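You operate a simulated robot arm through the tools that you are given. There is no shell and no other tool.

You run a simulated robot arm. Do the job below in one go: nothing can be reset, and whatever is moved stays where it is left.

Task
Oil the top of the pale seat with the white pad.
Fine: take the oil from the green tin; put the pad back and close the tin. A coat counts when it lies all over at full strength: go over it till it gets no stronger.

Only the result counts: the job must be done as asked and must still hold three seconds after the hand-in. Knocking over, shifting, dropping, spilling or breaking anything else fails it.

Robot
A 7-joint arm with a two-finger parallel gripper, fixed in place. Base frame: the origin is at the foot of the arm, x ahead of it, y to its left, z up; the work surface is at about z = 0.76. Units: m, rad, N and s.
With the tool pointing down near the work surface it reaches from about 0.3 to 0.72 m from the base axis. Its first joint turns from -2.496 to 2.496 rad. Payload 3 kg.
The TCP is the grasp point between the finger pads, 0.03 m short of the fingertips. In the tool frame z runs along the fingers and y along their closing line. Largest opening 0.11 m; finger width 0.02, thickness 0.01; the body of the gripper, 0.048 by 0.112 m, starts 0.055 m behind the TCP.
Orientation is told as [roll, pitch, yaw] about the base's x, y, z axes, in that order, counted from this pose: with the fingers straight down and closing along the base's y, the tool's x points along the base's -x, its y along +y and its z along -z.

Tools
- The arm moves only by the tool drive_tool. Its argument "moves" is a list of rows, each a list of 3 entries, a list of its own where there are three numbers: the shift along the tool's x, y, z in m, then the turn, a rotation vector about the tool's x, y, z in rad, then the finger opening in m, from 0 to 0.11. In form: [[[tx, ty, tz], [ax, ay, az], claw], ...]. A call has 1 to 20 rows; each row is the pose to reach, as a shift and turn from the pose commanded when the call began, along the tool's axes at that moment. Rows are played at 5 a second. More than 0.05 m and 0.15 rad between two rows, or a gripper value outside its range, and nothing of the call is played. A pose out of reach is approached as far as the arm can. The call stops where the force on the tool passes 60 N (or 10 N more than at its start, if that is more) or the arm is blocked; 0.2 s more then pass. Each finger travels about 0.108 m/s and halts on what it meets, pressing with about 41 N; the grip force reading is that of the motor and also rises with nothing between the fingers. The clock runs only during rows and for 0.2 s after the last one: add rows that repeat a pose to give the fingers time. The reply holds the time, the measured pose of the TCP, the force on the tool along the base axes, the opening and the grip force, in the units named above and with some noise, with the torque about the TCP (base axes, N m) and any sound that the robot's microphone picked up.
- Cameras (640 x 400 px; columns grow to the right, rows downward): "scene" is fixed at [0.3999, 0.5112, 1.5502]; the picture's right is [-0.96, -0.27, 0.00], its down [-0.17, 0.62, -0.77] and it looks along [0.21, -0.74, -0.64] (base axes); focal length 338 px, centre (320, 200). "wrist" rides on the gripper at [0.072, 0.017, -0.103] in the tool frame; the picture's right is [-0.23, 0.97, 0.00], its down [-0.76, -0.18, -0.62] and it looks along [-0.61, -0.14, 0.78] (tool axes); focal length 222 px, centre (320, 200). There is no depth. A picture from a camera that has moved, and an enlarged one, comes with that camera's place and axes in the base frame and with its lens. The place of the scene camera against the robot may be out by one fixed shift of up to 0.018 m in any direction.
- capture(camera): a new picture of that camera. The clock stands still meanwhile.
- move_column(by): slides the trunk up (or, below 0, down) by that many m; the arm rides with it, the base frame stays. It gives what a move gives, with no picture.
- inspect(camera, box): a new picture of the part [left, top, right, bottom] of that camera's present view, enlarged. The clock stands still meanwhile.
- finish_job(): hands the job in; it is judged then, once.

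Nothing tells you positions but the pictures and the camera data. Unless the task says otherwise, let go and move clear before handing in.

The tools are called by a JSON object that holds its "method" and its "body". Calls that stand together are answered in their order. drive_tool: Moves the arm, as the interface text tells. Its arguments: {"type":"object","properties":{"moves":{"type":"array"}},"required":["moves"]} The other tools are called the same way: move_column (by) slides the trunk up or down; capture (camera) takes a picture; inspect (camera, box) takes an enlarged picture of a part of a camera's view; finish_job () hands the job in.

At the start:

```text
t: 0.0
tool_pos: [0.7393, -0.176, 1.1453]
orientation: [-0.001, 0.0, -0.001]
contact_force: [0.2, 0.1, 0.8]
torque: [-0.01, 0.04, -0.02]
grip_width: 0.11
grip_force: 0.2
trunk travel left (down, up): [-0.775, 0.115]
```

scene: 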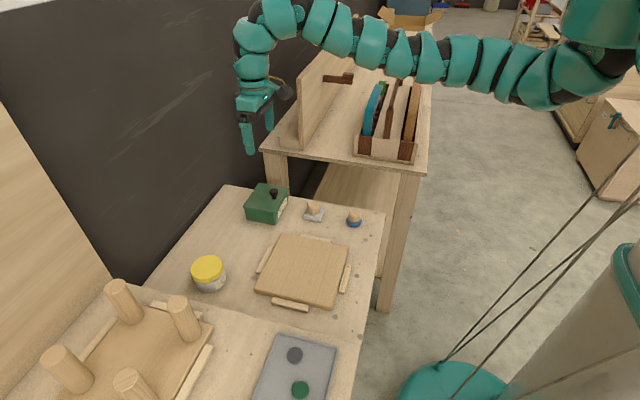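
wrist: 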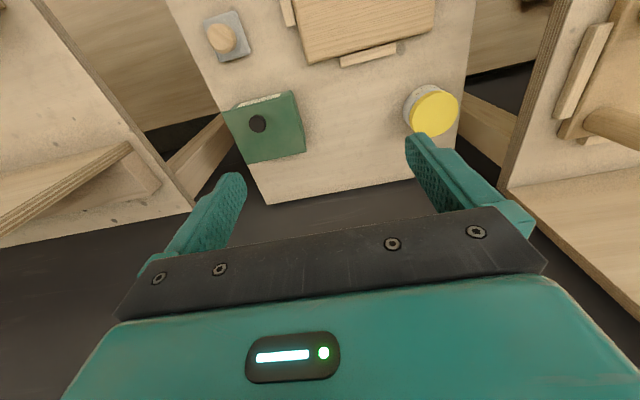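

I see a green tin with a dark knob on the lid, two small pads (one white/grey, one blue) with wooden knobs, a yellow-lidded jar and a pale square seat panel between wooden strips. First I'll look closer at each of these.

{"method": "inspect", "body": {"camera": "scene", "box": [220, 170, 380, 270]}}

{"method": "inspect", "body": {"camera": "scene", "box": [180, 220, 380, 345]}}

{"method": "inspect", "body": {"camera": "scene", "box": [0, 250, 360, 400]}}

{"method": "inspect", "body": {"camera": "wrist", "box": [180, 0, 500, 200]}}

```text
4.00 times, centred on (300, 220) of scene
camera zoom: at [0.3999, 0.5112, 1.5502], right [-0.96, -0.27, 0.0], down [-0.17, 0.62, -0.77], along [0.21, -0.74, -0.64], focal length 1353 px, centre (400, 120)
```

zoom: 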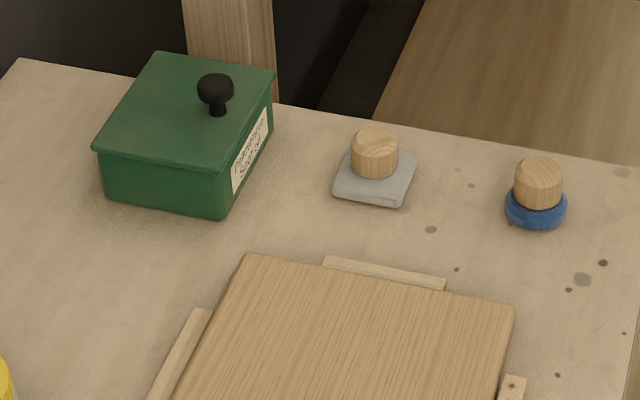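

```text
3.20 times, centred on (280, 282) of scene
camera zoom: at [0.3999, 0.5112, 1.5502], right [-0.96, -0.27, 0.0], down [-0.17, 0.62, -0.77], along [0.21, -0.74, -0.64], focal length 1082 px, centre (448, -64)
```

zoom: 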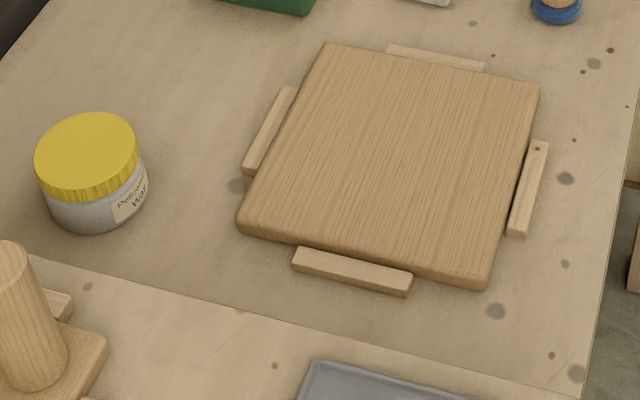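

```text
1.78 times, centred on (180, 325) of scene
camera zoom: at [0.3999, 0.5112, 1.5502], right [-0.96, -0.27, 0.0], down [-0.17, 0.62, -0.77], along [0.21, -0.74, -0.64], focal length 601 px, centre (569, -22)
```

zoom: 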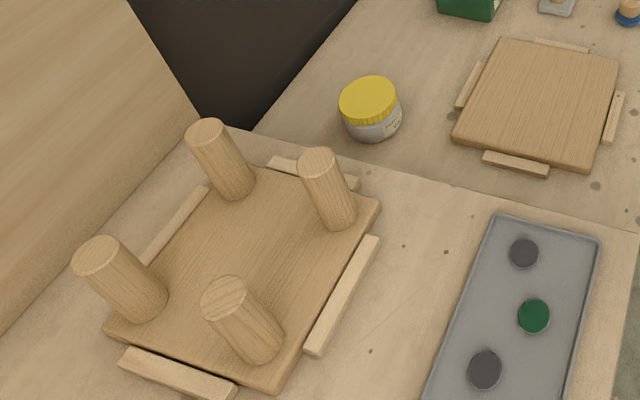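

```text
2.00 times, centred on (340, 100) of wrist
camera zoom: at [0.6662, -0.1588, 1.2476], right [0.23, 0.97, 0.0], down [0.76, -0.18, 0.62], along [0.61, -0.14, -0.78], focal length 444 px, centre (280, 400)
```

zoom: 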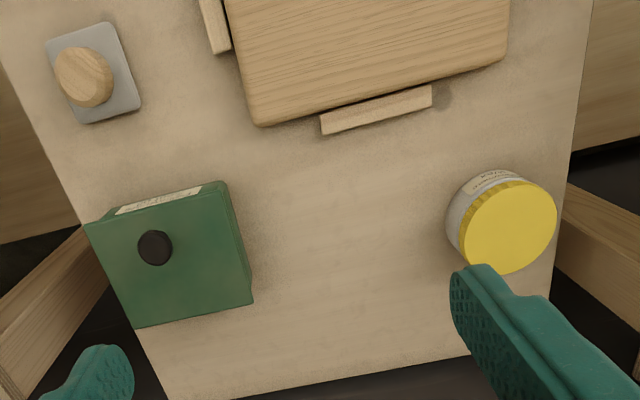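

The green tin sits near (0.785, -0.30), the white pad near (0.655, -0.32), and the loose pale seat board near (0.61, -0.06), all on the 0.76 surface. The tin is far out, so I'll lower the trunk a bit to see how the reach changes and get a closer look.

{"method": "move_column", "body": {"by": -0.15}}

{"method": "capture", "body": {"camera": "scene"}}

{"method": "capture", "body": {"camera": "wrist"}}

```text
t: 1.8
tool_pos: [0.7396, -0.1746, 0.9938]
orientation: [0.001, 0.0, 0.0]
contact_force: [-0.5, 0.1, -0.3]
torque: [0.01, -0.01, 0.0]
grip_width: 0.1099
grip_force: 0.0
trunk travel left (down, up): [-0.625, 0.265]
```

```text
taken
```

scene: 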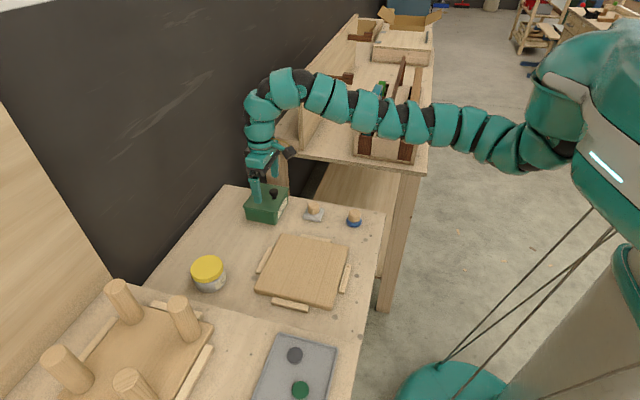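

```text
taken
camera wrist: at [0.6661, -0.1587, 1.0977], right [0.23, 0.97, 0.0], down [0.76, -0.18, 0.62], along [0.61, -0.14, -0.78], focal length 222 px, centre (320, 200)
```

wrist: 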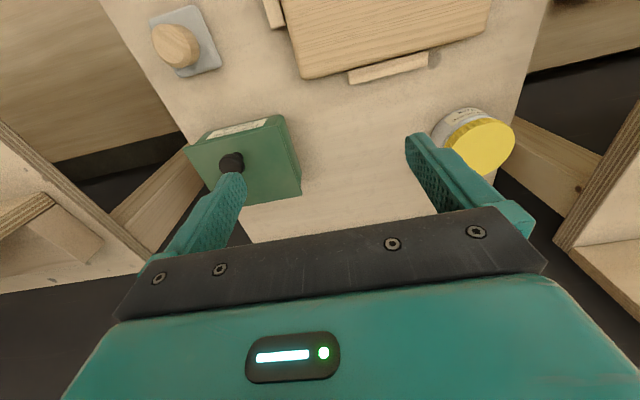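

The trunk lowers cleanly with the arm. Next I'll slide over in -y so the wrist camera looks at the tin and the pads from close up.

{"method": "drive_tool", "body": {"moves": [[[0.02, -0.035, 0], [0, 0, 0], 0.11], [[0.04, -0.07, 0], [0, 0, 0], 0.11], [[0.05, -0.1, 0], [0, 0, 0], 0.11], [[0.05, -0.12, 0], [0, 0, 0], 0.11], [[0.05, -0.12, 0], [0, 0, 0], 0.11]]}}

{"method": "capture", "body": {"camera": "wrist"}}

{"method": "capture", "body": {"camera": "scene"}}

```text
t: 3.0
tool_pos: [0.7018, -0.2921, 0.9953]
orientation: [-0.002, 0.0, 0.0]
contact_force: [1.0, 0.1, 0.2]
torque: [0.0, 0.0, 0.04]
grip_width: 0.1102
grip_force: 0.1
out of reach, approached as far as the arm can: row 2, 3, 4, 5
trunk travel left (down, up): [-0.625, 0.265]
```

```text
taken
camera wrist: at [0.6278, -0.2747, 1.0989], right [0.23, 0.97, 0.0], down [0.76, -0.18, 0.62], along [0.61, -0.14, -0.78], focal length 222 px, centre (320, 200)
```

wrist: 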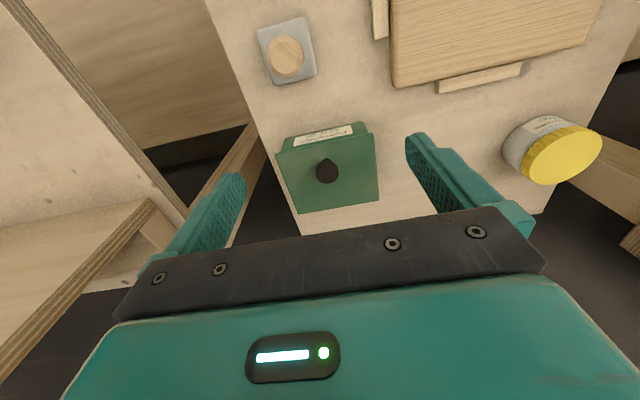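

```text
taken
```

scene: 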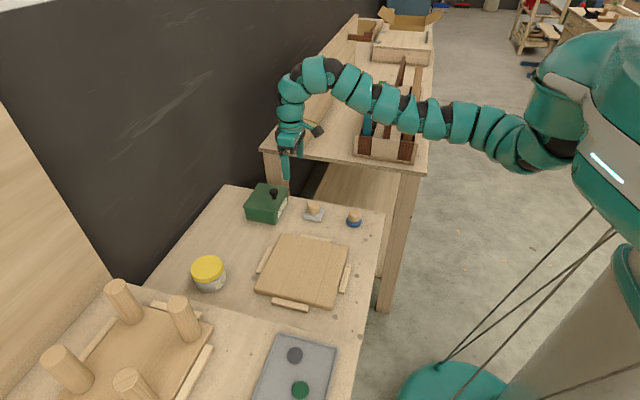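

The seat, pads and tin show clearly. That move stopped slightly short of its target as out of reach, so I'll test pulling the arm inward, toward the pads.

{"method": "drive_tool", "body": {"moves": [[[0.03, 0, 0], [0, 0, 0], 0.11], [[0.06, 0, 0], [0, 0, 0], 0.11], [[0.09, 0, 0], [0, 0, 0], 0.11], [[0.09, 0, 0], [0, 0, 0], 0.11]]}}

{"method": "capture", "body": {"camera": "wrist"}}

```text
t: 4.0
tool_pos: [0.7023, -0.2947, 0.9946]
orientation: [0.001, -0.001, -0.004]
contact_force: [0.5, 0.2, 1.0]
torque: [-0.03, -0.03, 0.03]
grip_width: 0.11
grip_force: 0.1
out of reach, approached as far as the arm can: row 1, 2, 3, 4
trunk travel left (down, up): [-0.625, 0.265]
```

```text
taken
camera wrist: at [0.6281, -0.2771, 1.0982], right [0.23, 0.97, 0.0], down [0.76, -0.18, 0.62], along [0.61, -0.14, -0.78], focal length 222 px, centre (320, 200)
```

wrist: 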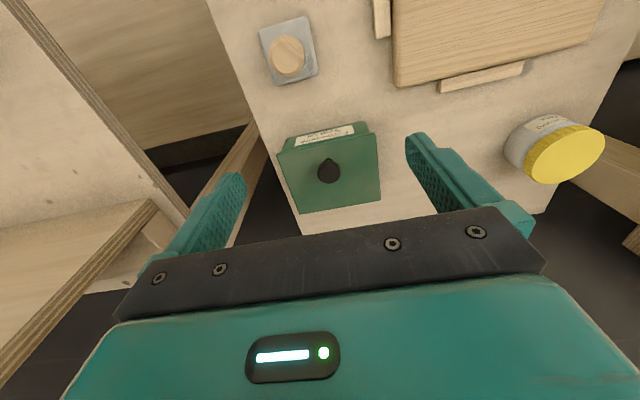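

Inward motion at this height is blocked, so the usable radius band must depend on the height relative to the trunk. I'll raise the trunk and lower the arm instead to find the workable band.

{"method": "move_column", "body": {"by": 0.12}}

{"method": "drive_tool", "body": {"moves": [[[0, 0, 0.03], [0, 0, 0], 0.11], [[0, 0, 0.06], [0, 0, 0], 0.11], [[0, 0, 0.09], [0, 0, 0], 0.11], [[0, 0, 0.12], [0, 0, 0], 0.11], [[0.03, 0, 0.14], [0, 0, 0], 0.11], [[0.06, 0, 0.14], [0, 0, 0], 0.11], [[0.06, 0, 0.14], [0, 0, 0], 0.11]]}}

```text
t: 5.5
tool_pos: [0.7011, -0.294, 1.1146]
orientation: [0.0, 0.002, -0.001]
contact_force: [0.1, 0.8, -0.6]
torque: [0.01, 0.01, 0.01]
grip_width: 0.1097
grip_force: 0.1
trunk travel left (down, up): [-0.745, 0.145]
```

```text
t: 7.0
tool_pos: [0.6616, -0.2958, 0.9565]
orientation: [-0.001, 0.001, -0.002]
contact_force: [0.1, 0.4, 0.0]
torque: [0.0, -0.01, 0.01]
grip_width: 0.1101
grip_force: 0.1
out of reach, approached as far as the arm can: row 5, 6, 7
trunk travel left (down, up): [-0.745, 0.145]
```

Lowering the arm against the trunk does open the inner range. I'll raise the trunk further and go down more to bring the pads and the seat into the workable band.

{"method": "move_column", "body": {"by": 0.14}}

{"method": "drive_tool", "body": {"moves": [[[0, 0, 0.04], [0, 0, 0], 0.11], [[0, 0, 0.08], [0, 0, 0], 0.11], [[0, 0, 0.12], [0, 0, 0], 0.11], [[0, 0, 0.14], [0, 0, 0], 0.11], [[0.03, 0, 0.14], [0, 0, 0], 0.11], [[0.06, 0, 0.14], [0, 0, 0], 0.11], [[0.06, 0, 0.14], [0, 0, 0], 0.11]]}}

{"method": "capture", "body": {"camera": "wrist"}}

{"method": "capture", "body": {"camera": "scene"}}

```text
t: 8.7
tool_pos: [0.6626, -0.2957, 1.0966]
orientation: [0.001, 0.0, -0.003]
contact_force: [0.2, -0.4, -0.1]
torque: [0.02, 0.01, 0.02]
grip_width: 0.1097
grip_force: 0.0
trunk travel left (down, up): [-0.885, 0.005]
```

```text
t: 10.3
tool_pos: [0.6005, -0.2942, 0.9542]
orientation: [0.002, -0.001, -0.002]
contact_force: [-0.4, 0.0, 0.8]
torque: [0.01, 0.0, 0.06]
grip_width: 0.11
grip_force: 0.1
trunk travel left (down, up): [-0.885, 0.005]
```

```text
taken
camera wrist: at [0.5275, -0.2776, 1.0579], right [0.23, 0.97, 0.0], down [0.76, -0.18, 0.62], along [0.61, -0.14, -0.78], focal length 222 px, centre (320, 200)
```

wrist: 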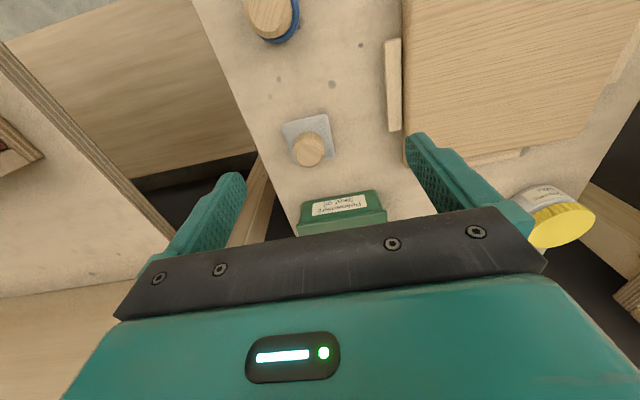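

```text
taken
```

scene: 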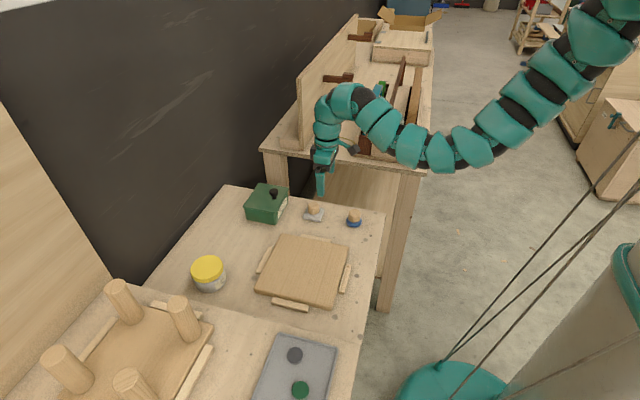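

The arm now has full freedom over this area. I'll take enlarged views of the white pad, the tin and the blue pad to measure them.

{"method": "inspect", "body": {"camera": "wrist", "box": [220, 80, 420, 205]}}

{"method": "inspect", "body": {"camera": "scene", "box": [235, 175, 335, 238]}}

{"method": "inspect", "body": {"camera": "scene", "box": [300, 190, 380, 240]}}

{"method": "inspect", "body": {"camera": "scene", "box": [230, 320, 360, 400]}}

```text
3.20 times, centred on (320, 142) of wrist
camera zoom: at [0.5275, -0.2776, 1.0579], right [0.23, 0.97, 0.0], down [0.76, -0.18, 0.62], along [0.61, -0.14, -0.78], focal length 711 px, centre (320, 384)
```

zoom: 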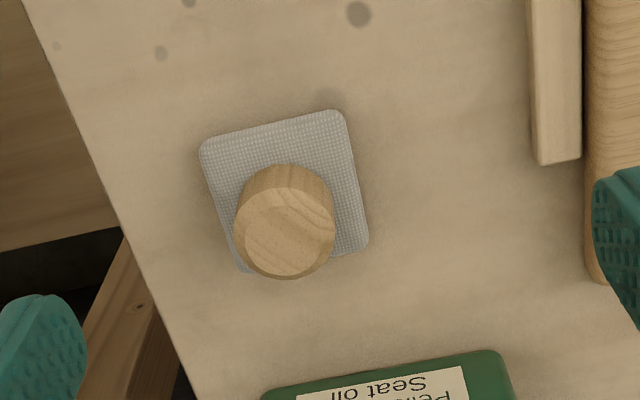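

```text
6.35 times, centred on (285, 206) of scene
camera zoom: at [0.3999, 0.5112, 1.5502], right [-0.96, -0.27, 0.0], down [-0.17, 0.62, -0.77], along [0.21, -0.74, -0.64], focal length 2147 px, centre (542, 159)
```

zoom: 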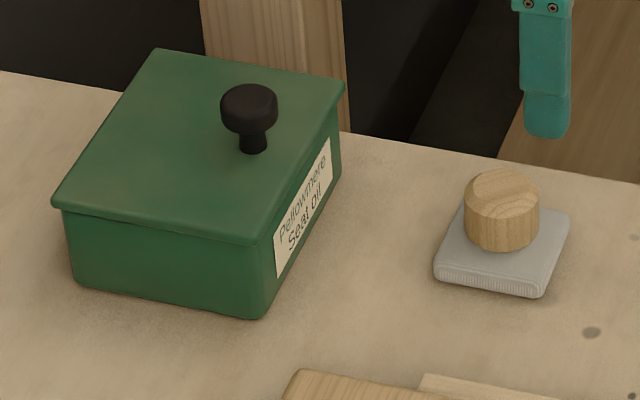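

```text
8.00 times, centred on (340, 215) of scene
camera zoom: at [0.3999, 0.5112, 1.5502], right [-0.96, -0.27, 0.0], down [-0.17, 0.62, -0.77], along [0.21, -0.74, -0.64], focal length 2706 px, centre (160, 80)
```

zoom: 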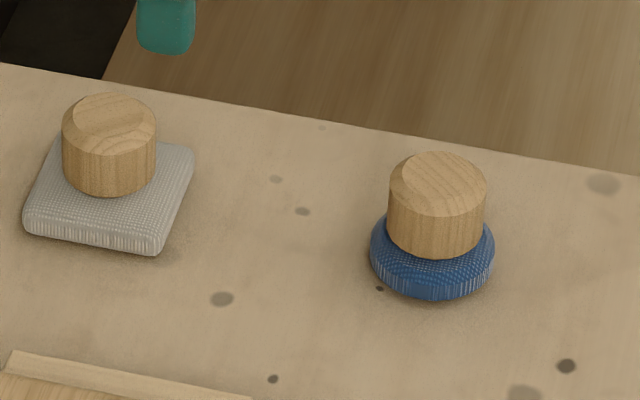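

```text
4.92 times, centred on (295, 360) of scene
camera zoom: at [0.3999, 0.5112, 1.5502], right [-0.96, -0.27, 0.0], down [-0.17, 0.62, -0.77], along [0.21, -0.74, -0.64], focal length 1665 px, centre (443, -588)
```

zoom: 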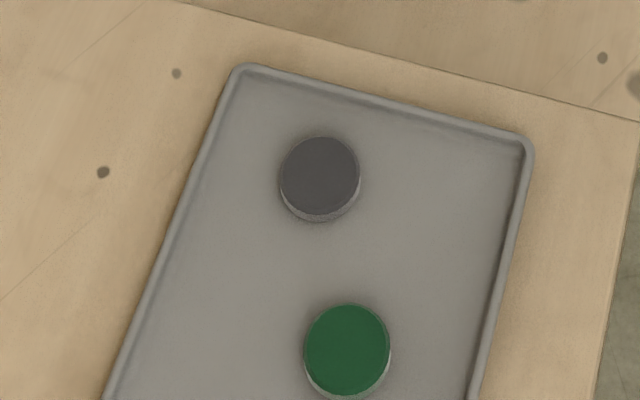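

The tin's label reads "Pellowmere Seat Oil", and its black knob is set toward the robot side of the lid. The white pad's handle is at about (0.645, -0.318). Now I'll raise and extend the arm, then lower the trunk to test reach over the tin.

{"method": "drive_tool", "body": {"moves": [[[-0.02, 0, -0.03], [0, 0, 0], 0.11], [[-0.04, 0, -0.06], [0, 0, 0], 0.11], [[-0.06, 0, -0.09], [0, 0, 0], 0.11], [[-0.08, 0, -0.12], [0, 0, 0], 0.11], [[-0.1, 0, -0.15], [0, 0, 0], 0.11], [[-0.12, 0, -0.18], [0, 0, 0], 0.11], [[-0.14, 0, -0.215], [0, 0, 0], 0.11], [[-0.15, 0, -0.25], [0, 0, 0], 0.11], [[-0.15, 0, -0.25], [0, 0, 0], 0.11]]}}

```text
t: 12.3
tool_pos: [0.7531, -0.2944, 1.2049]
orientation: [0.001, 0.0, -0.004]
contact_force: [0.0, -0.2, 0.1]
torque: [0.0, -0.02, 0.01]
grip_width: 0.11
grip_force: 0.1
trunk travel left (down, up): [-0.885, 0.005]
```

The arm is extended toward the tin at height. I'll lower the trunk to bring the gripper above the tin, clear of its knob.

{"method": "move_column", "body": {"by": -0.25}}

{"method": "drive_tool", "body": {"moves": [[[-0.03, 0, 0], [0, 0, 0], 0.11], [[-0.05, 0, 0], [0, 0, 0], 0.11], [[-0.05, 0, 0], [0, 0, 0], 0.11]]}}

{"method": "capture", "body": {"camera": "wrist"}}

{"method": "capture", "body": {"camera": "scene"}}

```text
t: 14.9
tool_pos: [0.7516, -0.2935, 0.9538]
orientation: [0.0, 0.0, -0.002]
contact_force: [-0.2, -0.2, 0.5]
torque: [0.0, 0.01, 0.0]
grip_width: 0.1099
grip_force: 0.1
trunk travel left (down, up): [-0.635, 0.255]
```

```text
t: 15.7
tool_pos: [0.7993, -0.2914, 0.9537]
orientation: [0.0, 0.001, -0.002]
contact_force: [0.0, 0.7, -0.4]
torque: [-0.1, -0.01, -0.04]
grip_width: 0.1101
grip_force: 0.0
out of reach, approached as far as the arm can: row 2, 3
trunk travel left (down, up): [-0.635, 0.255]
```

```text
taken
camera wrist: at [0.7261, -0.2745, 1.0572], right [0.23, 0.97, 0.0], down [0.76, -0.18, 0.62], along [0.61, -0.14, -0.78], focal length 222 px, centre (320, 200)
```

wrist: 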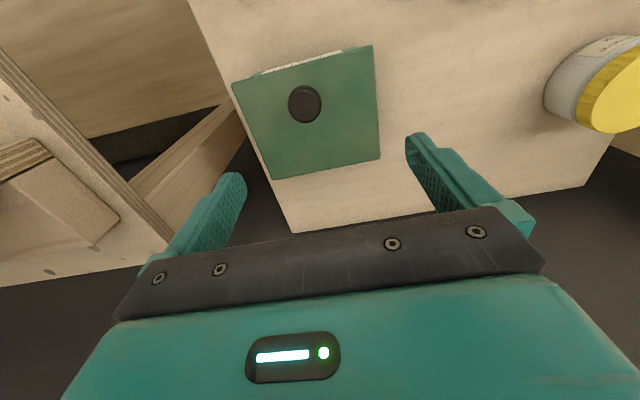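

```text
taken
```

scene: 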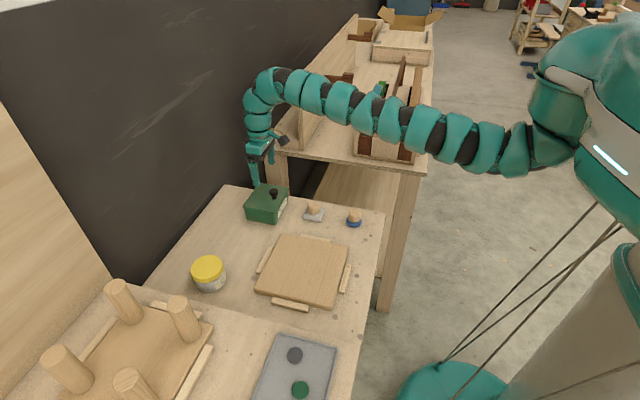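

The gripper reaches above the tin (radius about 0.85). I'll enlarge this near-overhead view to measure the lid and knob and check for a hinge.

{"method": "inspect", "body": {"camera": "wrist", "box": [210, 30, 402, 150]}}

{"method": "inspect", "body": {"camera": "wrist", "box": [210, 90, 402, 210]}}

```text
3.33 times, centred on (306, 90) of wrist
camera zoom: at [0.7261, -0.2745, 1.0572], right [0.23, 0.97, 0.0], down [0.76, -0.18, 0.62], along [0.61, -0.14, -0.78], focal length 740 px, centre (367, 567)
```

zoom: 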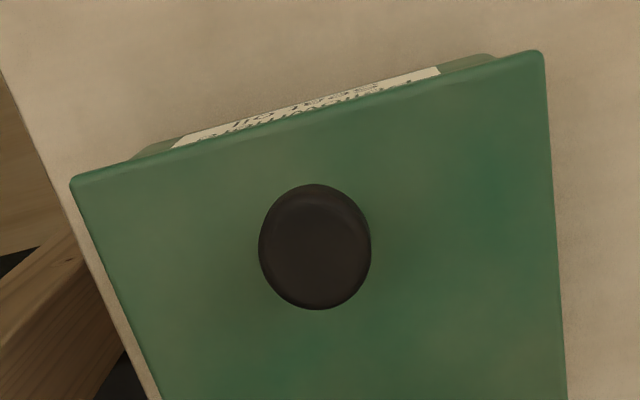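

```text
3.33 times, centred on (306, 150) of wrist
camera zoom: at [0.7261, -0.2745, 1.0572], right [0.23, 0.97, 0.0], down [0.76, -0.18, 0.62], along [0.61, -0.14, -0.78], focal length 740 px, centre (367, 367)
```

zoom: 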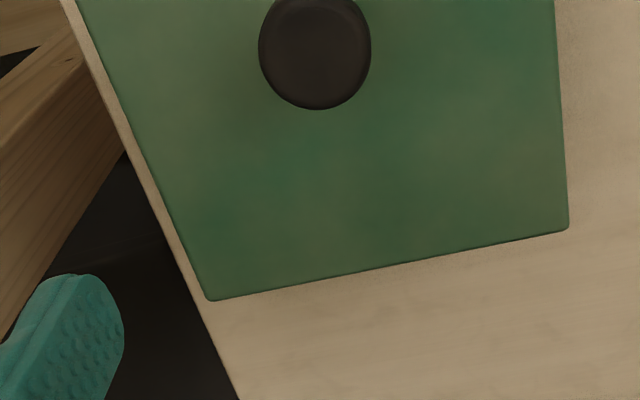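

No hinge shows. The lid is about 0.113 x 0.135 m centred near (0.81, -0.30), with its knob at (0.780, -0.3005), top at about z 0.847. There's free table around (0.81, -0.125) to set the lid down. I'll centre the gripper above the knob.

{"method": "drive_tool", "body": {"moves": [[[0.01, -0.005, 0], [0, 0, 0], 0.08], [[0.02, -0.009, 0], [0, 0, 0], 0.06], [[0.02, -0.009, 0], [0, 0, 0], 0.06]]}}

{"method": "capture", "body": {"camera": "wrist"}}

```text
t: 16.5
tool_pos: [0.7784, -0.3023, 0.9531]
orientation: [0.0, 0.001, -0.005]
contact_force: [-0.4, -0.1, -0.4]
torque: [-0.02, 0.01, 0.01]
grip_width: 0.0601
grip_force: 0.0
trunk travel left (down, up): [-0.635, 0.255]
```

```text
taken
camera wrist: at [0.7051, -0.2865, 1.0565], right [0.23, 0.97, 0.0], down [0.76, -0.18, 0.62], along [0.61, -0.14, -0.78], focal length 222 px, centre (320, 200)
```

wrist: 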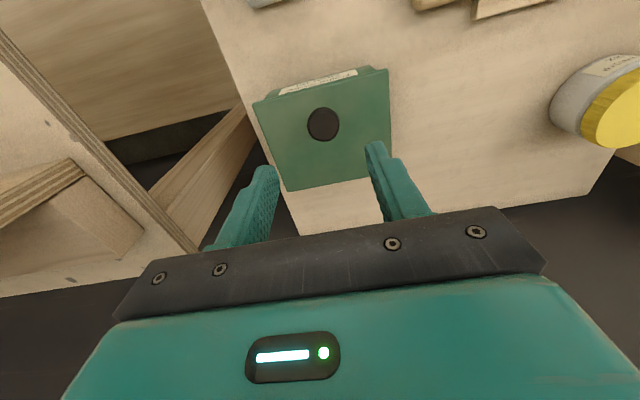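

The knob re-measures at (0.780, -0.300), and the gripper is within 2 mm of it. I'll lower the trunk onto it.

{"method": "move_column", "body": {"by": -0.09}}

{"method": "drive_tool", "body": {"moves": [[[-0.0015, 0.002, 0], [0, 0, 0], 0.06], [[-0.0015, 0.002, 0], [0, 0, 0], 0.06]]}}

{"method": "capture", "body": {"camera": "wrist"}}

{"method": "inspect", "body": {"camera": "scene", "box": [220, 140, 316, 200]}}

```text
t: 17.8
tool_pos: [0.7785, -0.3034, 0.8637]
orientation: [0.0, 0.002, -0.004]
contact_force: [0.7, -0.4, 0.6]
torque: [-0.01, 0.0, -0.02]
grip_width: 0.0601
grip_force: 0.0
trunk travel left (down, up): [-0.545, 0.345]
```

```text
t: 18.4
tool_pos: [0.7794, -0.3012, 0.8639]
orientation: [0.0, -0.001, -0.002]
contact_force: [1.0, 0.5, -0.9]
torque: [-0.01, 0.03, -0.03]
grip_width: 0.0602
grip_force: 0.0
trunk travel left (down, up): [-0.545, 0.345]
```

```text
taken
camera wrist: at [0.7067, -0.2835, 0.9667], right [0.23, 0.97, 0.0], down [0.76, -0.18, 0.62], along [0.61, -0.14, -0.78], focal length 222 px, centre (320, 200)
```

wrist: 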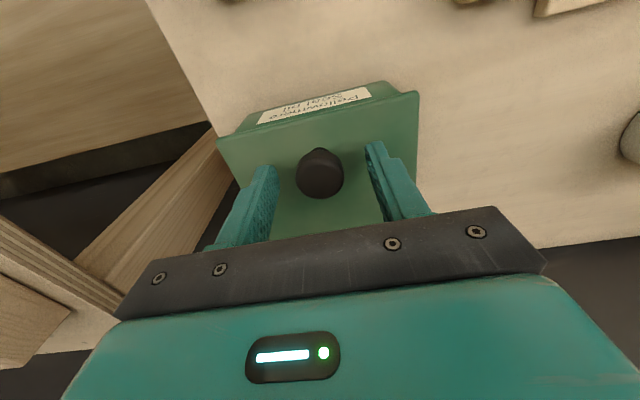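

```text
6.67 times, centred on (268, 170) of scene
camera zoom: at [0.3999, 0.5112, 1.5502], right [-0.96, -0.27, 0.0], down [-0.17, 0.62, -0.77], along [0.21, -0.74, -0.64], focal length 2255 px, centre (667, 400)
```

zoom: 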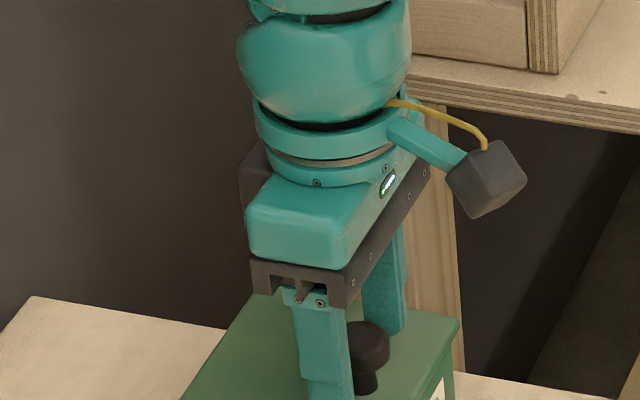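

The knob sits centred between the fingers, so I'll come down a little more and close on it.

{"method": "drive_tool", "body": {"moves": [[[0, 0, 0.009], [0, 0, 0], 0.06], [[0, 0, 0.009], [0, 0, 0], 0.06], [[0, 0, 0.009], [0, 0, 0], 0.02], [[0, 0, 0.009], [0, 0, 0], 0.02], [[0, 0, 0.009], [0, 0, 0], 0.02]]}}

{"method": "capture", "body": {"camera": "wrist"}}

```text
t: 19.6
tool_pos: [0.7794, -0.3007, 0.8545]
orientation: [-0.001, -0.002, -0.003]
contact_force: [2.5, 2.0, 9.0]
torque: [0.04, -0.31, 0.02]
grip_width: 0.0287
grip_force: 44.5
trunk travel left (down, up): [-0.545, 0.345]
```

```text
taken
camera wrist: at [0.7066, -0.2835, 0.9581], right [0.23, 0.97, 0.0], down [0.76, -0.18, 0.62], along [0.61, -0.14, -0.78], focal length 222 px, centre (320, 200)
```

wrist: 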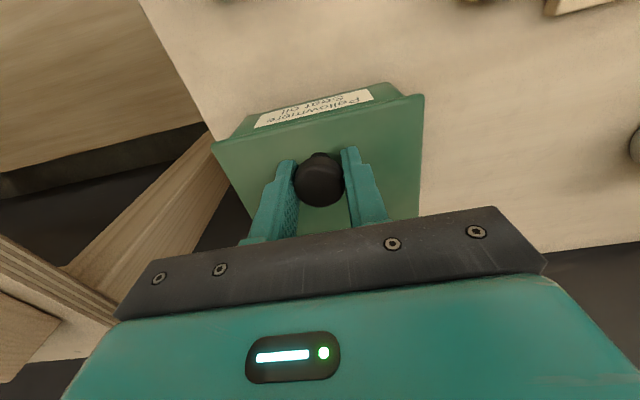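

The knob is gripped at 0.029 m. I'll lift only a few millimetres and check whether the lid comes free evenly or acts like a hinge.

{"method": "drive_tool", "body": {"moves": [[[0, 0, -0.003], [0, 0, 0], 0.02], [[0, 0, -0.006], [0, 0, 0], 0.02], [[0, 0, -0.006], [0, 0, 0], 0.02]]}}

{"method": "inspect", "body": {"camera": "wrist", "box": [190, 60, 446, 220]}}

{"method": "inspect", "body": {"camera": "scene", "box": [220, 170, 316, 230]}}

```text
t: 20.4
tool_pos: [0.7806, -0.2999, 0.8577]
orientation: [0.003, 0.005, -0.001]
contact_force: [7.0, 3.5, -17.3]
torque: [0.06, 1.06, -0.05]
grip_width: 0.0289
grip_force: 45.3
trunk travel left (down, up): [-0.545, 0.345]
```

```text
2.50 times, centred on (318, 140) of wrist
camera zoom: at [0.7079, -0.2836, 0.9612], right [0.23, 0.97, 0.0], down [0.76, -0.18, 0.62], along [0.6, -0.14, -0.79], focal length 555 px, centre (325, 350)
```

zoom: 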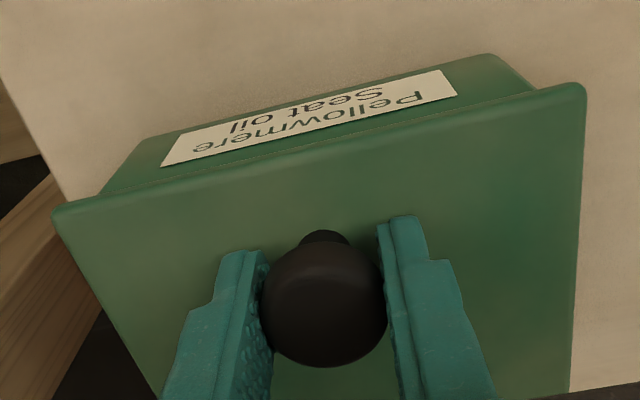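

```text
6.67 times, centred on (268, 200) of scene
camera zoom: at [0.3999, 0.5112, 1.5502], right [-0.96, -0.27, 0.0], down [-0.17, 0.62, -0.77], along [0.21, -0.74, -0.64], focal length 2255 px, centre (667, 200)
```

zoom: 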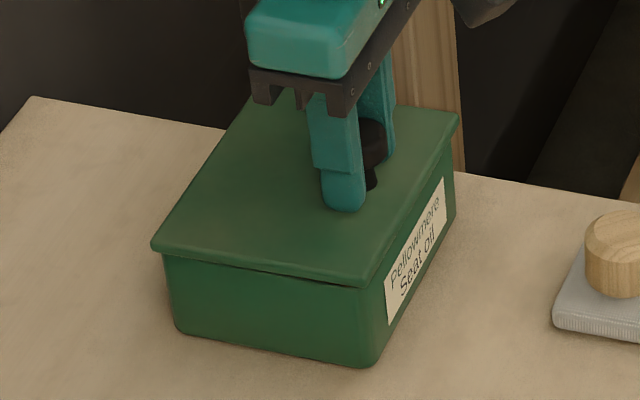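

The pull-up load acts near the far edge of the lid, which points to a hinge on the far (+x) side. I'll test this by following a small arc about that edge and watching the forces.

{"method": "drive_tool", "body": {"moves": [[[-0.0015, 0, 0], [0, 0.035, 0], 0.02], [[-0.003, 0, 0], [0, 0.07, 0], 0.02], [[-0.003, 0, 0], [0, 0.07, 0], 0.02]]}}

{"method": "inspect", "body": {"camera": "scene", "box": [220, 170, 316, 230]}}

```text
t: 21.1
tool_pos: [0.7834, -0.2997, 0.862]
orientation: [-0.002, 0.066, -0.004]
contact_force: [13.7, -2.6, 8.6]
torque: [-0.02, -1.35, 0.01]
grip_width: 0.0293
grip_force: 44.8
trunk travel left (down, up): [-0.545, 0.345]
```

```text
6.67 times, centred on (268, 200) of scene
camera zoom: at [0.3999, 0.5112, 1.5502], right [-0.96, -0.27, 0.0], down [-0.17, 0.62, -0.77], along [0.21, -0.74, -0.64], focal length 2255 px, centre (667, 200)
```

zoom: 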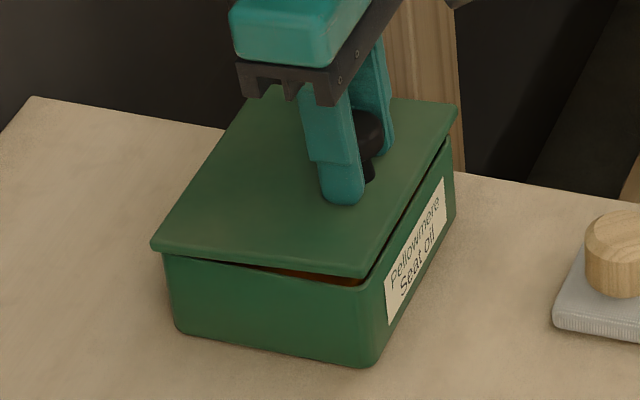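

The lid tilts up at the near side about its far edge and oil is visible inside, so it is hinged at the far side. I'll lower it shut, let go, and reset the trunk and tool tilt so the full opening arc is reachable.

{"method": "drive_tool", "body": {"moves": [[[0.0013, 0, 0.0026], [0, -0.035, 0], 0.02], [[0.0026, 0, 0.0052], [0, -0.07, 0], 0.02], [[0.0026, 0, 0.0052], [0, -0.07, 0], 0.02], [[0.0026, 0, 0.0052], [0, -0.07, 0], 0.06], [[0.0026, 0, 0.0052], [0, -0.07, 0], 0.06]]}}

```text
t: 22.4
tool_pos: [0.7778, -0.3005, 0.8557]
orientation: [0.001, 0.001, -0.004]
contact_force: [-1.4, -0.2, 2.6]
torque: [-0.08, -0.02, -0.04]
grip_width: 0.0603
grip_force: 0.1
trunk travel left (down, up): [-0.545, 0.345]
```

The lid is shut and released. I'll raise the arm, then lower the trunk by the same amount to reposition for more outward reach.

{"method": "drive_tool", "body": {"moves": [[[0, 0, -0.04], [0, 0, 0], 0.06], [[0, 0, -0.08], [0, 0, 0], 0.06], [[0, 0, -0.12], [0, 0, 0], 0.06], [[0, 0, -0.14], [0, 0, 0], 0.06], [[0, 0, -0.14], [0, 0, 0], 0.06]]}}

{"method": "capture", "body": {"camera": "wrist"}}

```text
t: 23.6
tool_pos: [0.781, -0.2994, 0.9932]
orientation: [-0.001, 0.003, -0.002]
contact_force: [0.1, -0.1, 0.3]
torque: [-0.02, -0.01, -0.03]
grip_width: 0.06
grip_force: 0.0
trunk travel left (down, up): [-0.545, 0.345]
```

```text
taken
camera wrist: at [0.707, -0.2835, 1.0976], right [0.23, 0.97, 0.0], down [0.76, -0.18, 0.62], along [0.61, -0.14, -0.78], focal length 222 px, centre (320, 200)
```

wrist: 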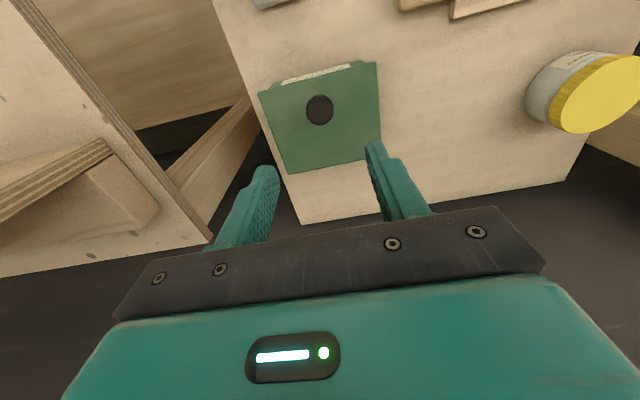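

The tin hasn't moved. I'll lower the trunk, then re-grasp the knob with a slight outward tilt and test a lighter grip setting.

{"method": "move_column", "body": {"by": -0.12}}

{"method": "drive_tool", "body": {"moves": [[[0.003, -0.001, 0], [0, -0.1, 0], 0.06], [[0.0048, -0.001, 0.003], [0, -0.21, 0], 0.06], [[0.0048, -0.001, 0.011], [0, -0.21, 0], 0.06], [[0.0048, -0.001, 0.018], [0, -0.21, 0], 0.06], [[0.0048, -0.001, 0.018], [0, -0.21, 0], 0.06]]}}

{"method": "capture", "body": {"camera": "wrist"}}

{"method": "inspect", "body": {"camera": "scene", "box": [220, 160, 316, 220]}}

```text
t: 25.1
tool_pos: [0.7807, -0.3014, 0.8749]
orientation: [0.0, 0.0, -0.003]
contact_force: [-0.6, -0.5, -0.1]
torque: [0.0, 0.0, 0.0]
grip_width: 0.0601
grip_force: 0.0
trunk travel left (down, up): [-0.425, 0.465]
```

```text
t: 26.2
tool_pos: [0.7763, -0.3004, 0.8571]
orientation: [0.001, -0.212, -0.003]
contact_force: [1.7, -0.6, 7.6]
torque: [0.11, 0.0, 0.04]
grip_width: 0.0599
grip_force: 0.1
trunk travel left (down, up): [-0.425, 0.465]
```

```text
taken
camera wrist: at [0.6818, -0.2845, 0.9421], right [0.23, 0.97, 0.05], down [0.61, -0.18, 0.77], along [0.76, -0.14, -0.64], focal length 222 px, centre (320, 200)
```

wrist: 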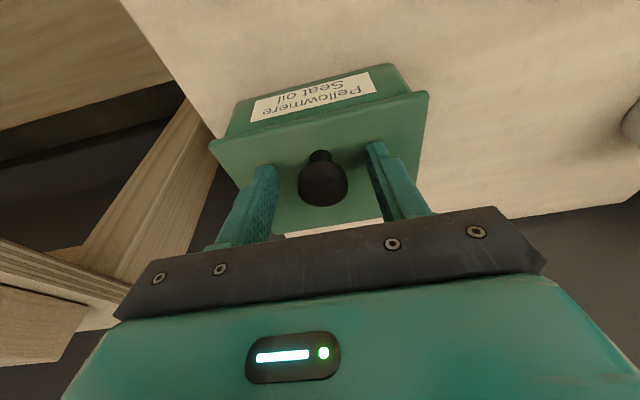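

```text
6.67 times, centred on (268, 190) of scene
camera zoom: at [0.3999, 0.5112, 1.5502], right [-0.96, -0.27, 0.0], down [-0.17, 0.62, -0.77], along [0.21, -0.74, -0.64], focal length 2255 px, centre (667, 267)
```

zoom: 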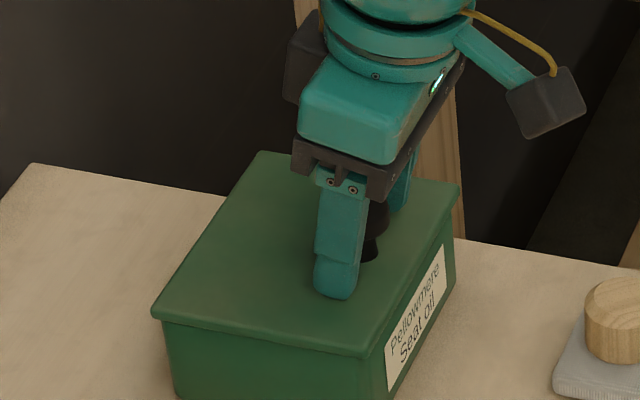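

The fingertips are just touching the lid, so its top is at about z 0.825. I'll back off 4 mm so the fingers can swivel around the knob without scraping, then close lightly.

{"method": "drive_tool", "body": {"moves": [[[0, 0, -0.0045], [0, 0, 0], 0.06], [[0, 0, -0.0045], [0, 0, 0], 0.045], [[0, 0, -0.0045], [0, 0, 0], 0.028], [[0, 0, -0.0045], [0, 0, 0], 0.028], [[0, 0, -0.0045], [0, 0, 0], 0.028]]}}

{"method": "inspect", "body": {"camera": "wrist", "box": [190, 60, 446, 220]}}

```text
t: 27.4
tool_pos: [0.775, -0.3008, 0.8602]
orientation: [-0.003, -0.209, -0.001]
contact_force: [-1.5, 3.6, -1.0]
torque: [0.11, 0.07, 0.0]
grip_width: 0.0298
grip_force: 1.5
trunk travel left (down, up): [-0.425, 0.465]
```

```text
2.50 times, centred on (318, 140) of wrist
camera zoom: at [0.6808, -0.2838, 0.9455], right [0.22, 0.97, 0.05], down [0.61, -0.18, 0.77], along [0.76, -0.14, -0.64], focal length 555 px, centre (325, 350)
```

zoom: 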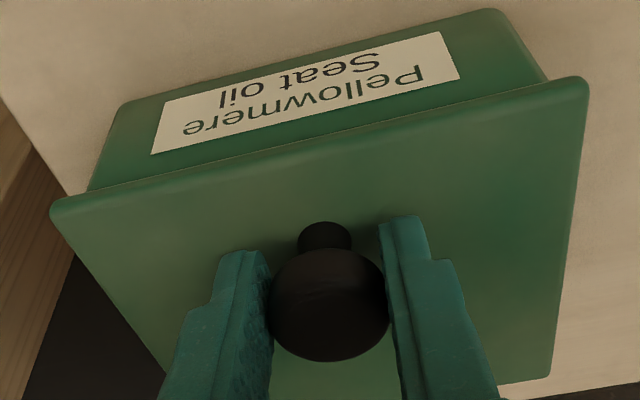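

The grip force can be tuned through the commanded opening. I'll hold the knob moderately and start the opening arc in small steps, checking the forces each time.

{"method": "drive_tool", "body": {"moves": [[[0, 0, 0], [0, 0, 0], 0.024], [[0, 0, 0], [0, 0, 0], 0.024], [[-0.0035, 0, -0.0065], [0, 0, 0], 0.024], [[-0.0077, 0, -0.0127], [0, 0, 0], 0.024], [[-0.0077, 0, -0.0127], [0, 0, 0], 0.024]]}}

{"method": "inspect", "body": {"camera": "scene", "box": [220, 160, 316, 220]}}

```text
t: 28.6
tool_pos: [0.7811, -0.3001, 0.8739]
orientation: [0.001, -0.208, -0.001]
contact_force: [-8.2, 11.9, -11.7]
torque: [0.19, 1.44, 0.07]
grip_width: 0.0288
grip_force: 45.4
trunk travel left (down, up): [-0.425, 0.465]
```

```text
6.67 times, centred on (268, 190) of scene
camera zoom: at [0.3999, 0.5112, 1.5502], right [-0.96, -0.27, 0.0], down [-0.17, 0.62, -0.77], along [0.21, -0.74, -0.64], focal length 2255 px, centre (667, 267)
```

zoom: 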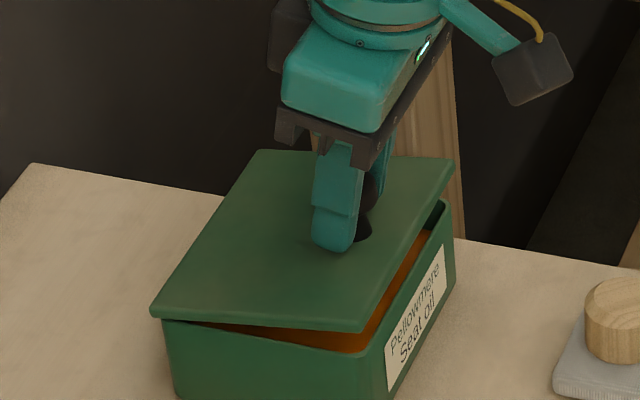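

The lid has opened about 10°. I'll ease the grip to let the knob swivel more freely, then check the torque.

{"method": "drive_tool", "body": {"moves": [[[0, 0, 0], [0, 0, 0], 0.027], [[0, 0, 0], [0, 0, 0], 0.0275], [[0, 0, 0], [0, 0, 0], 0.0275]]}}

```text
t: 29.4
tool_pos: [0.7807, -0.3001, 0.8745]
orientation: [0.0, -0.21, -0.002]
contact_force: [-7.8, 13.3, -12.0]
torque: [0.19, 1.43, 0.08]
grip_width: 0.0292
grip_force: 45.1
trunk travel left (down, up): [-0.425, 0.465]
```

{"method": "drive_tool", "body": {"moves": [[[0, 0, 0], [0, 0, 0], 0.0285], [[0, 0, 0], [0, 0, 0], 0.0285], [[0, 0, 0], [0, 0, 0], 0.0285]]}}

```text
t: 30.2
tool_pos: [0.7807, -0.3012, 0.8755]
orientation: [-0.003, -0.21, -0.003]
contact_force: [1.5, 6.9, -0.5]
torque: [0.1, -0.11, 0.01]
grip_width: 0.0319
grip_force: 3.3
trunk travel left (down, up): [-0.425, 0.465]
```

{"method": "inspect", "body": {"camera": "scene", "box": [220, 160, 316, 220]}}

{"method": "inspect", "body": {"camera": "wrist", "box": [190, 60, 446, 220]}}

```text
6.67 times, centred on (268, 190) of scene
camera zoom: at [0.3999, 0.5112, 1.5502], right [-0.96, -0.27, 0.0], down [-0.17, 0.62, -0.77], along [0.21, -0.74, -0.64], focal length 2255 px, centre (667, 267)
```

zoom: 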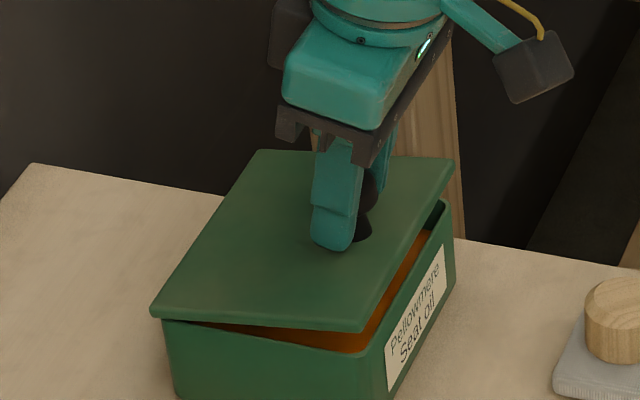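

```text
2.50 times, centred on (318, 140) of wrist
camera zoom: at [0.6871, -0.2844, 0.9607], right [0.23, 0.97, 0.05], down [0.61, -0.18, 0.77], along [0.76, -0.14, -0.64], focal length 555 px, centre (325, 350)
```

zoom: 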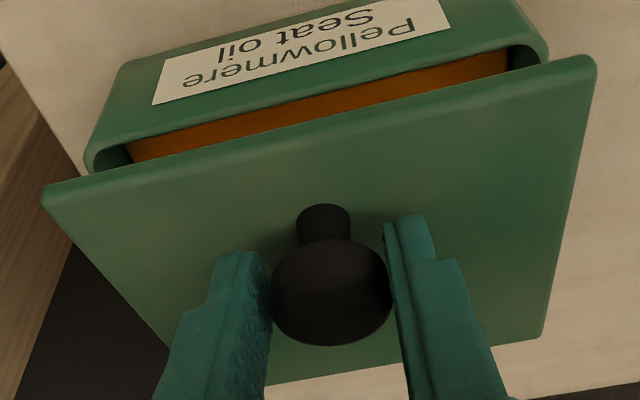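

The lid seems to stay where it is with almost no load on the tool. I'll open the fingers to check whether the hinge friction holds it by itself.

{"method": "drive_tool", "body": {"moves": [[[0, 0, 0], [0, 0, 0], 0.036], [[0, 0, 0], [0, 0, 0], 0.05], [[0, 0, 0], [0, 0, 0], 0.05]]}}

{"method": "inspect", "body": {"camera": "wrist", "box": [190, 60, 446, 220]}}

```text
t: 31.1
tool_pos: [0.7809, -0.3014, 0.8741]
orientation: [-0.001, -0.21, -0.003]
contact_force: [-0.3, 0.6, 0.7]
torque: [0.0, -0.03, 0.0]
grip_width: 0.0502
grip_force: 0.1
trunk travel left (down, up): [-0.425, 0.465]
```

```text
2.50 times, centred on (318, 140) of wrist
camera zoom: at [0.6869, -0.285, 0.9604], right [0.23, 0.97, 0.05], down [0.61, -0.18, 0.77], along [0.76, -0.14, -0.64], focal length 555 px, centre (325, 350)
```

zoom: 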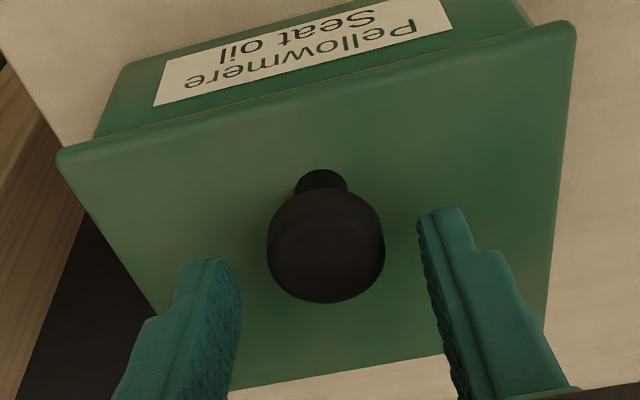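

The lid falls shut when released, so the hinge has no hold of its own and it must be swung past vertical. First I'll back off upward and test how far out the arm can reach at this trunk height.

{"method": "drive_tool", "body": {"moves": [[[0, 0, -0.04], [0, 0, 0], 0.06], [[-0.01, 0, -0.07], [0, -0.07, 0], 0.06], [[-0.045, 0, -0.075], [0, -0.14, 0], 0.06], [[-0.085, 0, -0.08], [0, -0.14, 0], 0.06], [[-0.12, 0, -0.08], [0, -0.14, 0], 0.06], [[-0.12, 0, -0.08], [0, -0.14, 0], 0.06]]}}

{"method": "capture", "body": {"camera": "wrist"}}

```text
t: 32.5
tool_pos: [0.8452, -0.2973, 0.9707]
orientation: [0.003, -0.35, 0.001]
contact_force: [0.8, 3.6, -0.4]
torque: [-0.27, 0.06, -0.08]
grip_width: 0.06
grip_force: 0.1
out of reach, approached as far as the arm can: row 5, 6
trunk travel left (down, up): [-0.425, 0.465]
```

```text
taken
camera wrist: at [0.7409, -0.2801, 1.0433], right [0.21, 0.97, 0.08], down [0.5, -0.18, 0.85], along [0.84, -0.14, -0.53], focal length 222 px, centre (320, 200)
```

wrist: 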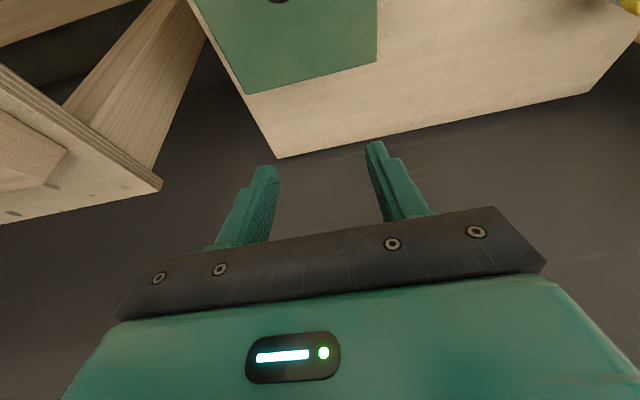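

The lid falls shut unless it passes vertical, and reach is limited behind it, so pushing it from underneath looks better. I'll look at the lid's rim overhang in detail.

{"method": "inspect", "body": {"camera": "scene", "box": [240, 180, 296, 215]}}

{"method": "inspect", "body": {"camera": "scene", "box": [238, 195, 294, 230]}}

```text
11.43 times, centred on (268, 198) of scene
camera zoom: at [0.3999, 0.5112, 1.5502], right [-0.96, -0.27, 0.0], down [-0.17, 0.62, -0.77], along [0.21, -0.74, -0.64], focal length 3865 px, centre (914, 229)
```

zoom: 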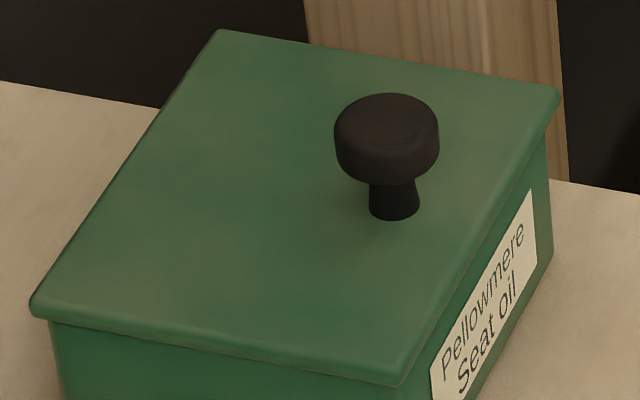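

```text
11.43 times, centred on (266, 212) of scene
camera zoom: at [0.3999, 0.5112, 1.5502], right [-0.96, -0.27, 0.0], down [-0.17, 0.62, -0.77], along [0.21, -0.74, -0.64], focal length 3865 px, centre (937, 57)
```

zoom: 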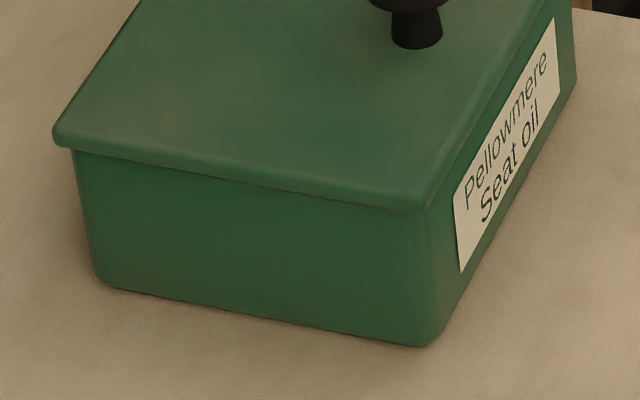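

Re-measuring the knob, it is taller than I thought: lid top about 0.825, head 0.844–0.861. That leaves plenty of swivel room past vertical with an outward-tilted hand. I'll set the trunk for best reach and come back above the knob.

{"method": "move_column", "body": {"by": 0.15}}

{"method": "drive_tool", "body": {"moves": [[[0.02, 0, 0.02], [0, 0, 0], 0.06], [[0.045, 0, 0.045], [0, 0, 0], 0.06], [[0.07, 0, 0.07], [0, 0, 0], 0.06], [[0.095, 0, 0.1], [0, 0, 0], 0.06], [[0.095, 0, 0.1], [0, 0, 0], 0.06]]}}

{"method": "capture", "body": {"camera": "wrist"}}

```text
t: 34.2
tool_pos: [0.8462, -0.301, 1.1193]
orientation: [-0.002, -0.349, -0.005]
contact_force: [0.0, 0.1, 0.1]
torque: [0.01, 0.0, -0.01]
grip_width: 0.0599
grip_force: 0.1
trunk travel left (down, up): [-0.575, 0.315]
```

```text
t: 35.4
tool_pos: [0.7858, -0.2996, 0.9968]
orientation: [0.0, -0.347, -0.004]
contact_force: [0.0, 1.1, -0.5]
torque: [0.02, 0.0, -0.01]
grip_width: 0.0599
grip_force: 0.0
trunk travel left (down, up): [-0.575, 0.315]
```

```text
taken
camera wrist: at [0.6817, -0.2833, 1.0688], right [0.22, 0.97, 0.08], down [0.5, -0.18, 0.85], along [0.84, -0.14, -0.53], focal length 222 px, centre (320, 200)
```

wrist: 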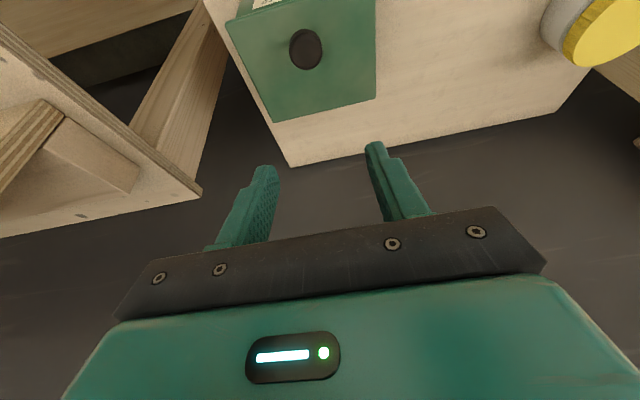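

The gripper is above and behind the knob at a 20° tilt, so I'll descend around it with the fingers open.

{"method": "drive_tool", "body": {"moves": [[[0.0229, 0.0004, 0.0422], [0, 0, 0], 0.06], [[0.0457, 0.0008, 0.0844], [0, 0, 0], 0.06], [[0.053, 0.0008, 0.104], [0, 0, 0], 0.06], [[0.0597, 0.0008, 0.1227], [0, 0, 0], 0.06], [[0.0597, 0.0008, 0.1227], [0, 0, 0], 0.06]]}}

{"method": "inspect", "body": {"camera": "wrist", "box": [190, 60, 446, 220]}}

{"method": "inspect", "body": {"camera": "scene", "box": [220, 160, 316, 220]}}

```text
t: 36.6
tool_pos: [0.7745, -0.2993, 0.8602]
orientation: [0.001, -0.352, -0.002]
contact_force: [-0.1, -0.1, 0.1]
torque: [-0.03, 0.02, 0.0]
grip_width: 0.0599
grip_force: 0.1
trunk travel left (down, up): [-0.575, 0.315]
```

```text
2.50 times, centred on (318, 140) of wrist
camera zoom: at [0.6693, -0.2815, 0.9331], right [0.22, 0.97, 0.08], down [0.5, -0.18, 0.85], along [0.84, -0.14, -0.53], focal length 555 px, centre (325, 350)
```

zoom: 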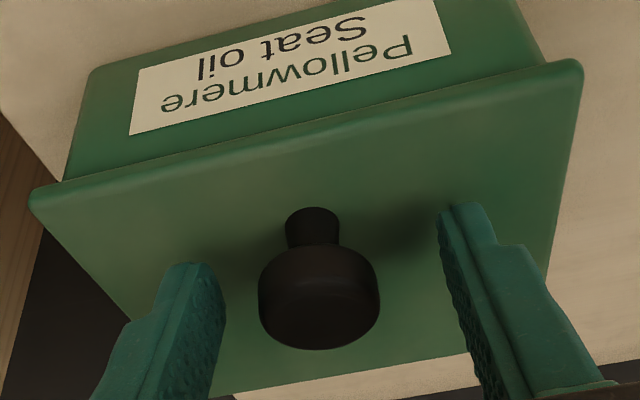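

```text
6.67 times, centred on (268, 190) of scene
camera zoom: at [0.3999, 0.5112, 1.5502], right [-0.96, -0.27, 0.0], down [-0.17, 0.62, -0.77], along [0.21, -0.74, -0.64], focal length 2255 px, centre (667, 267)
```

zoom: 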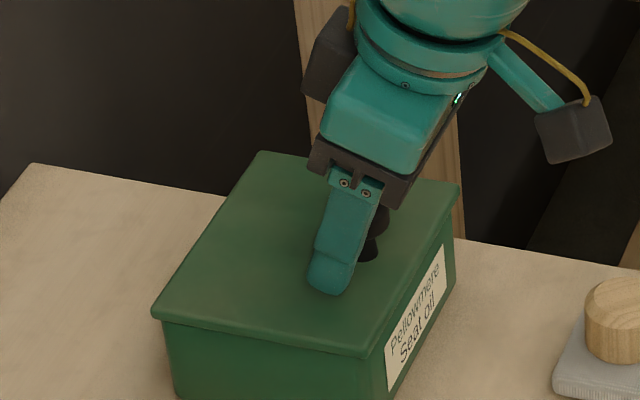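

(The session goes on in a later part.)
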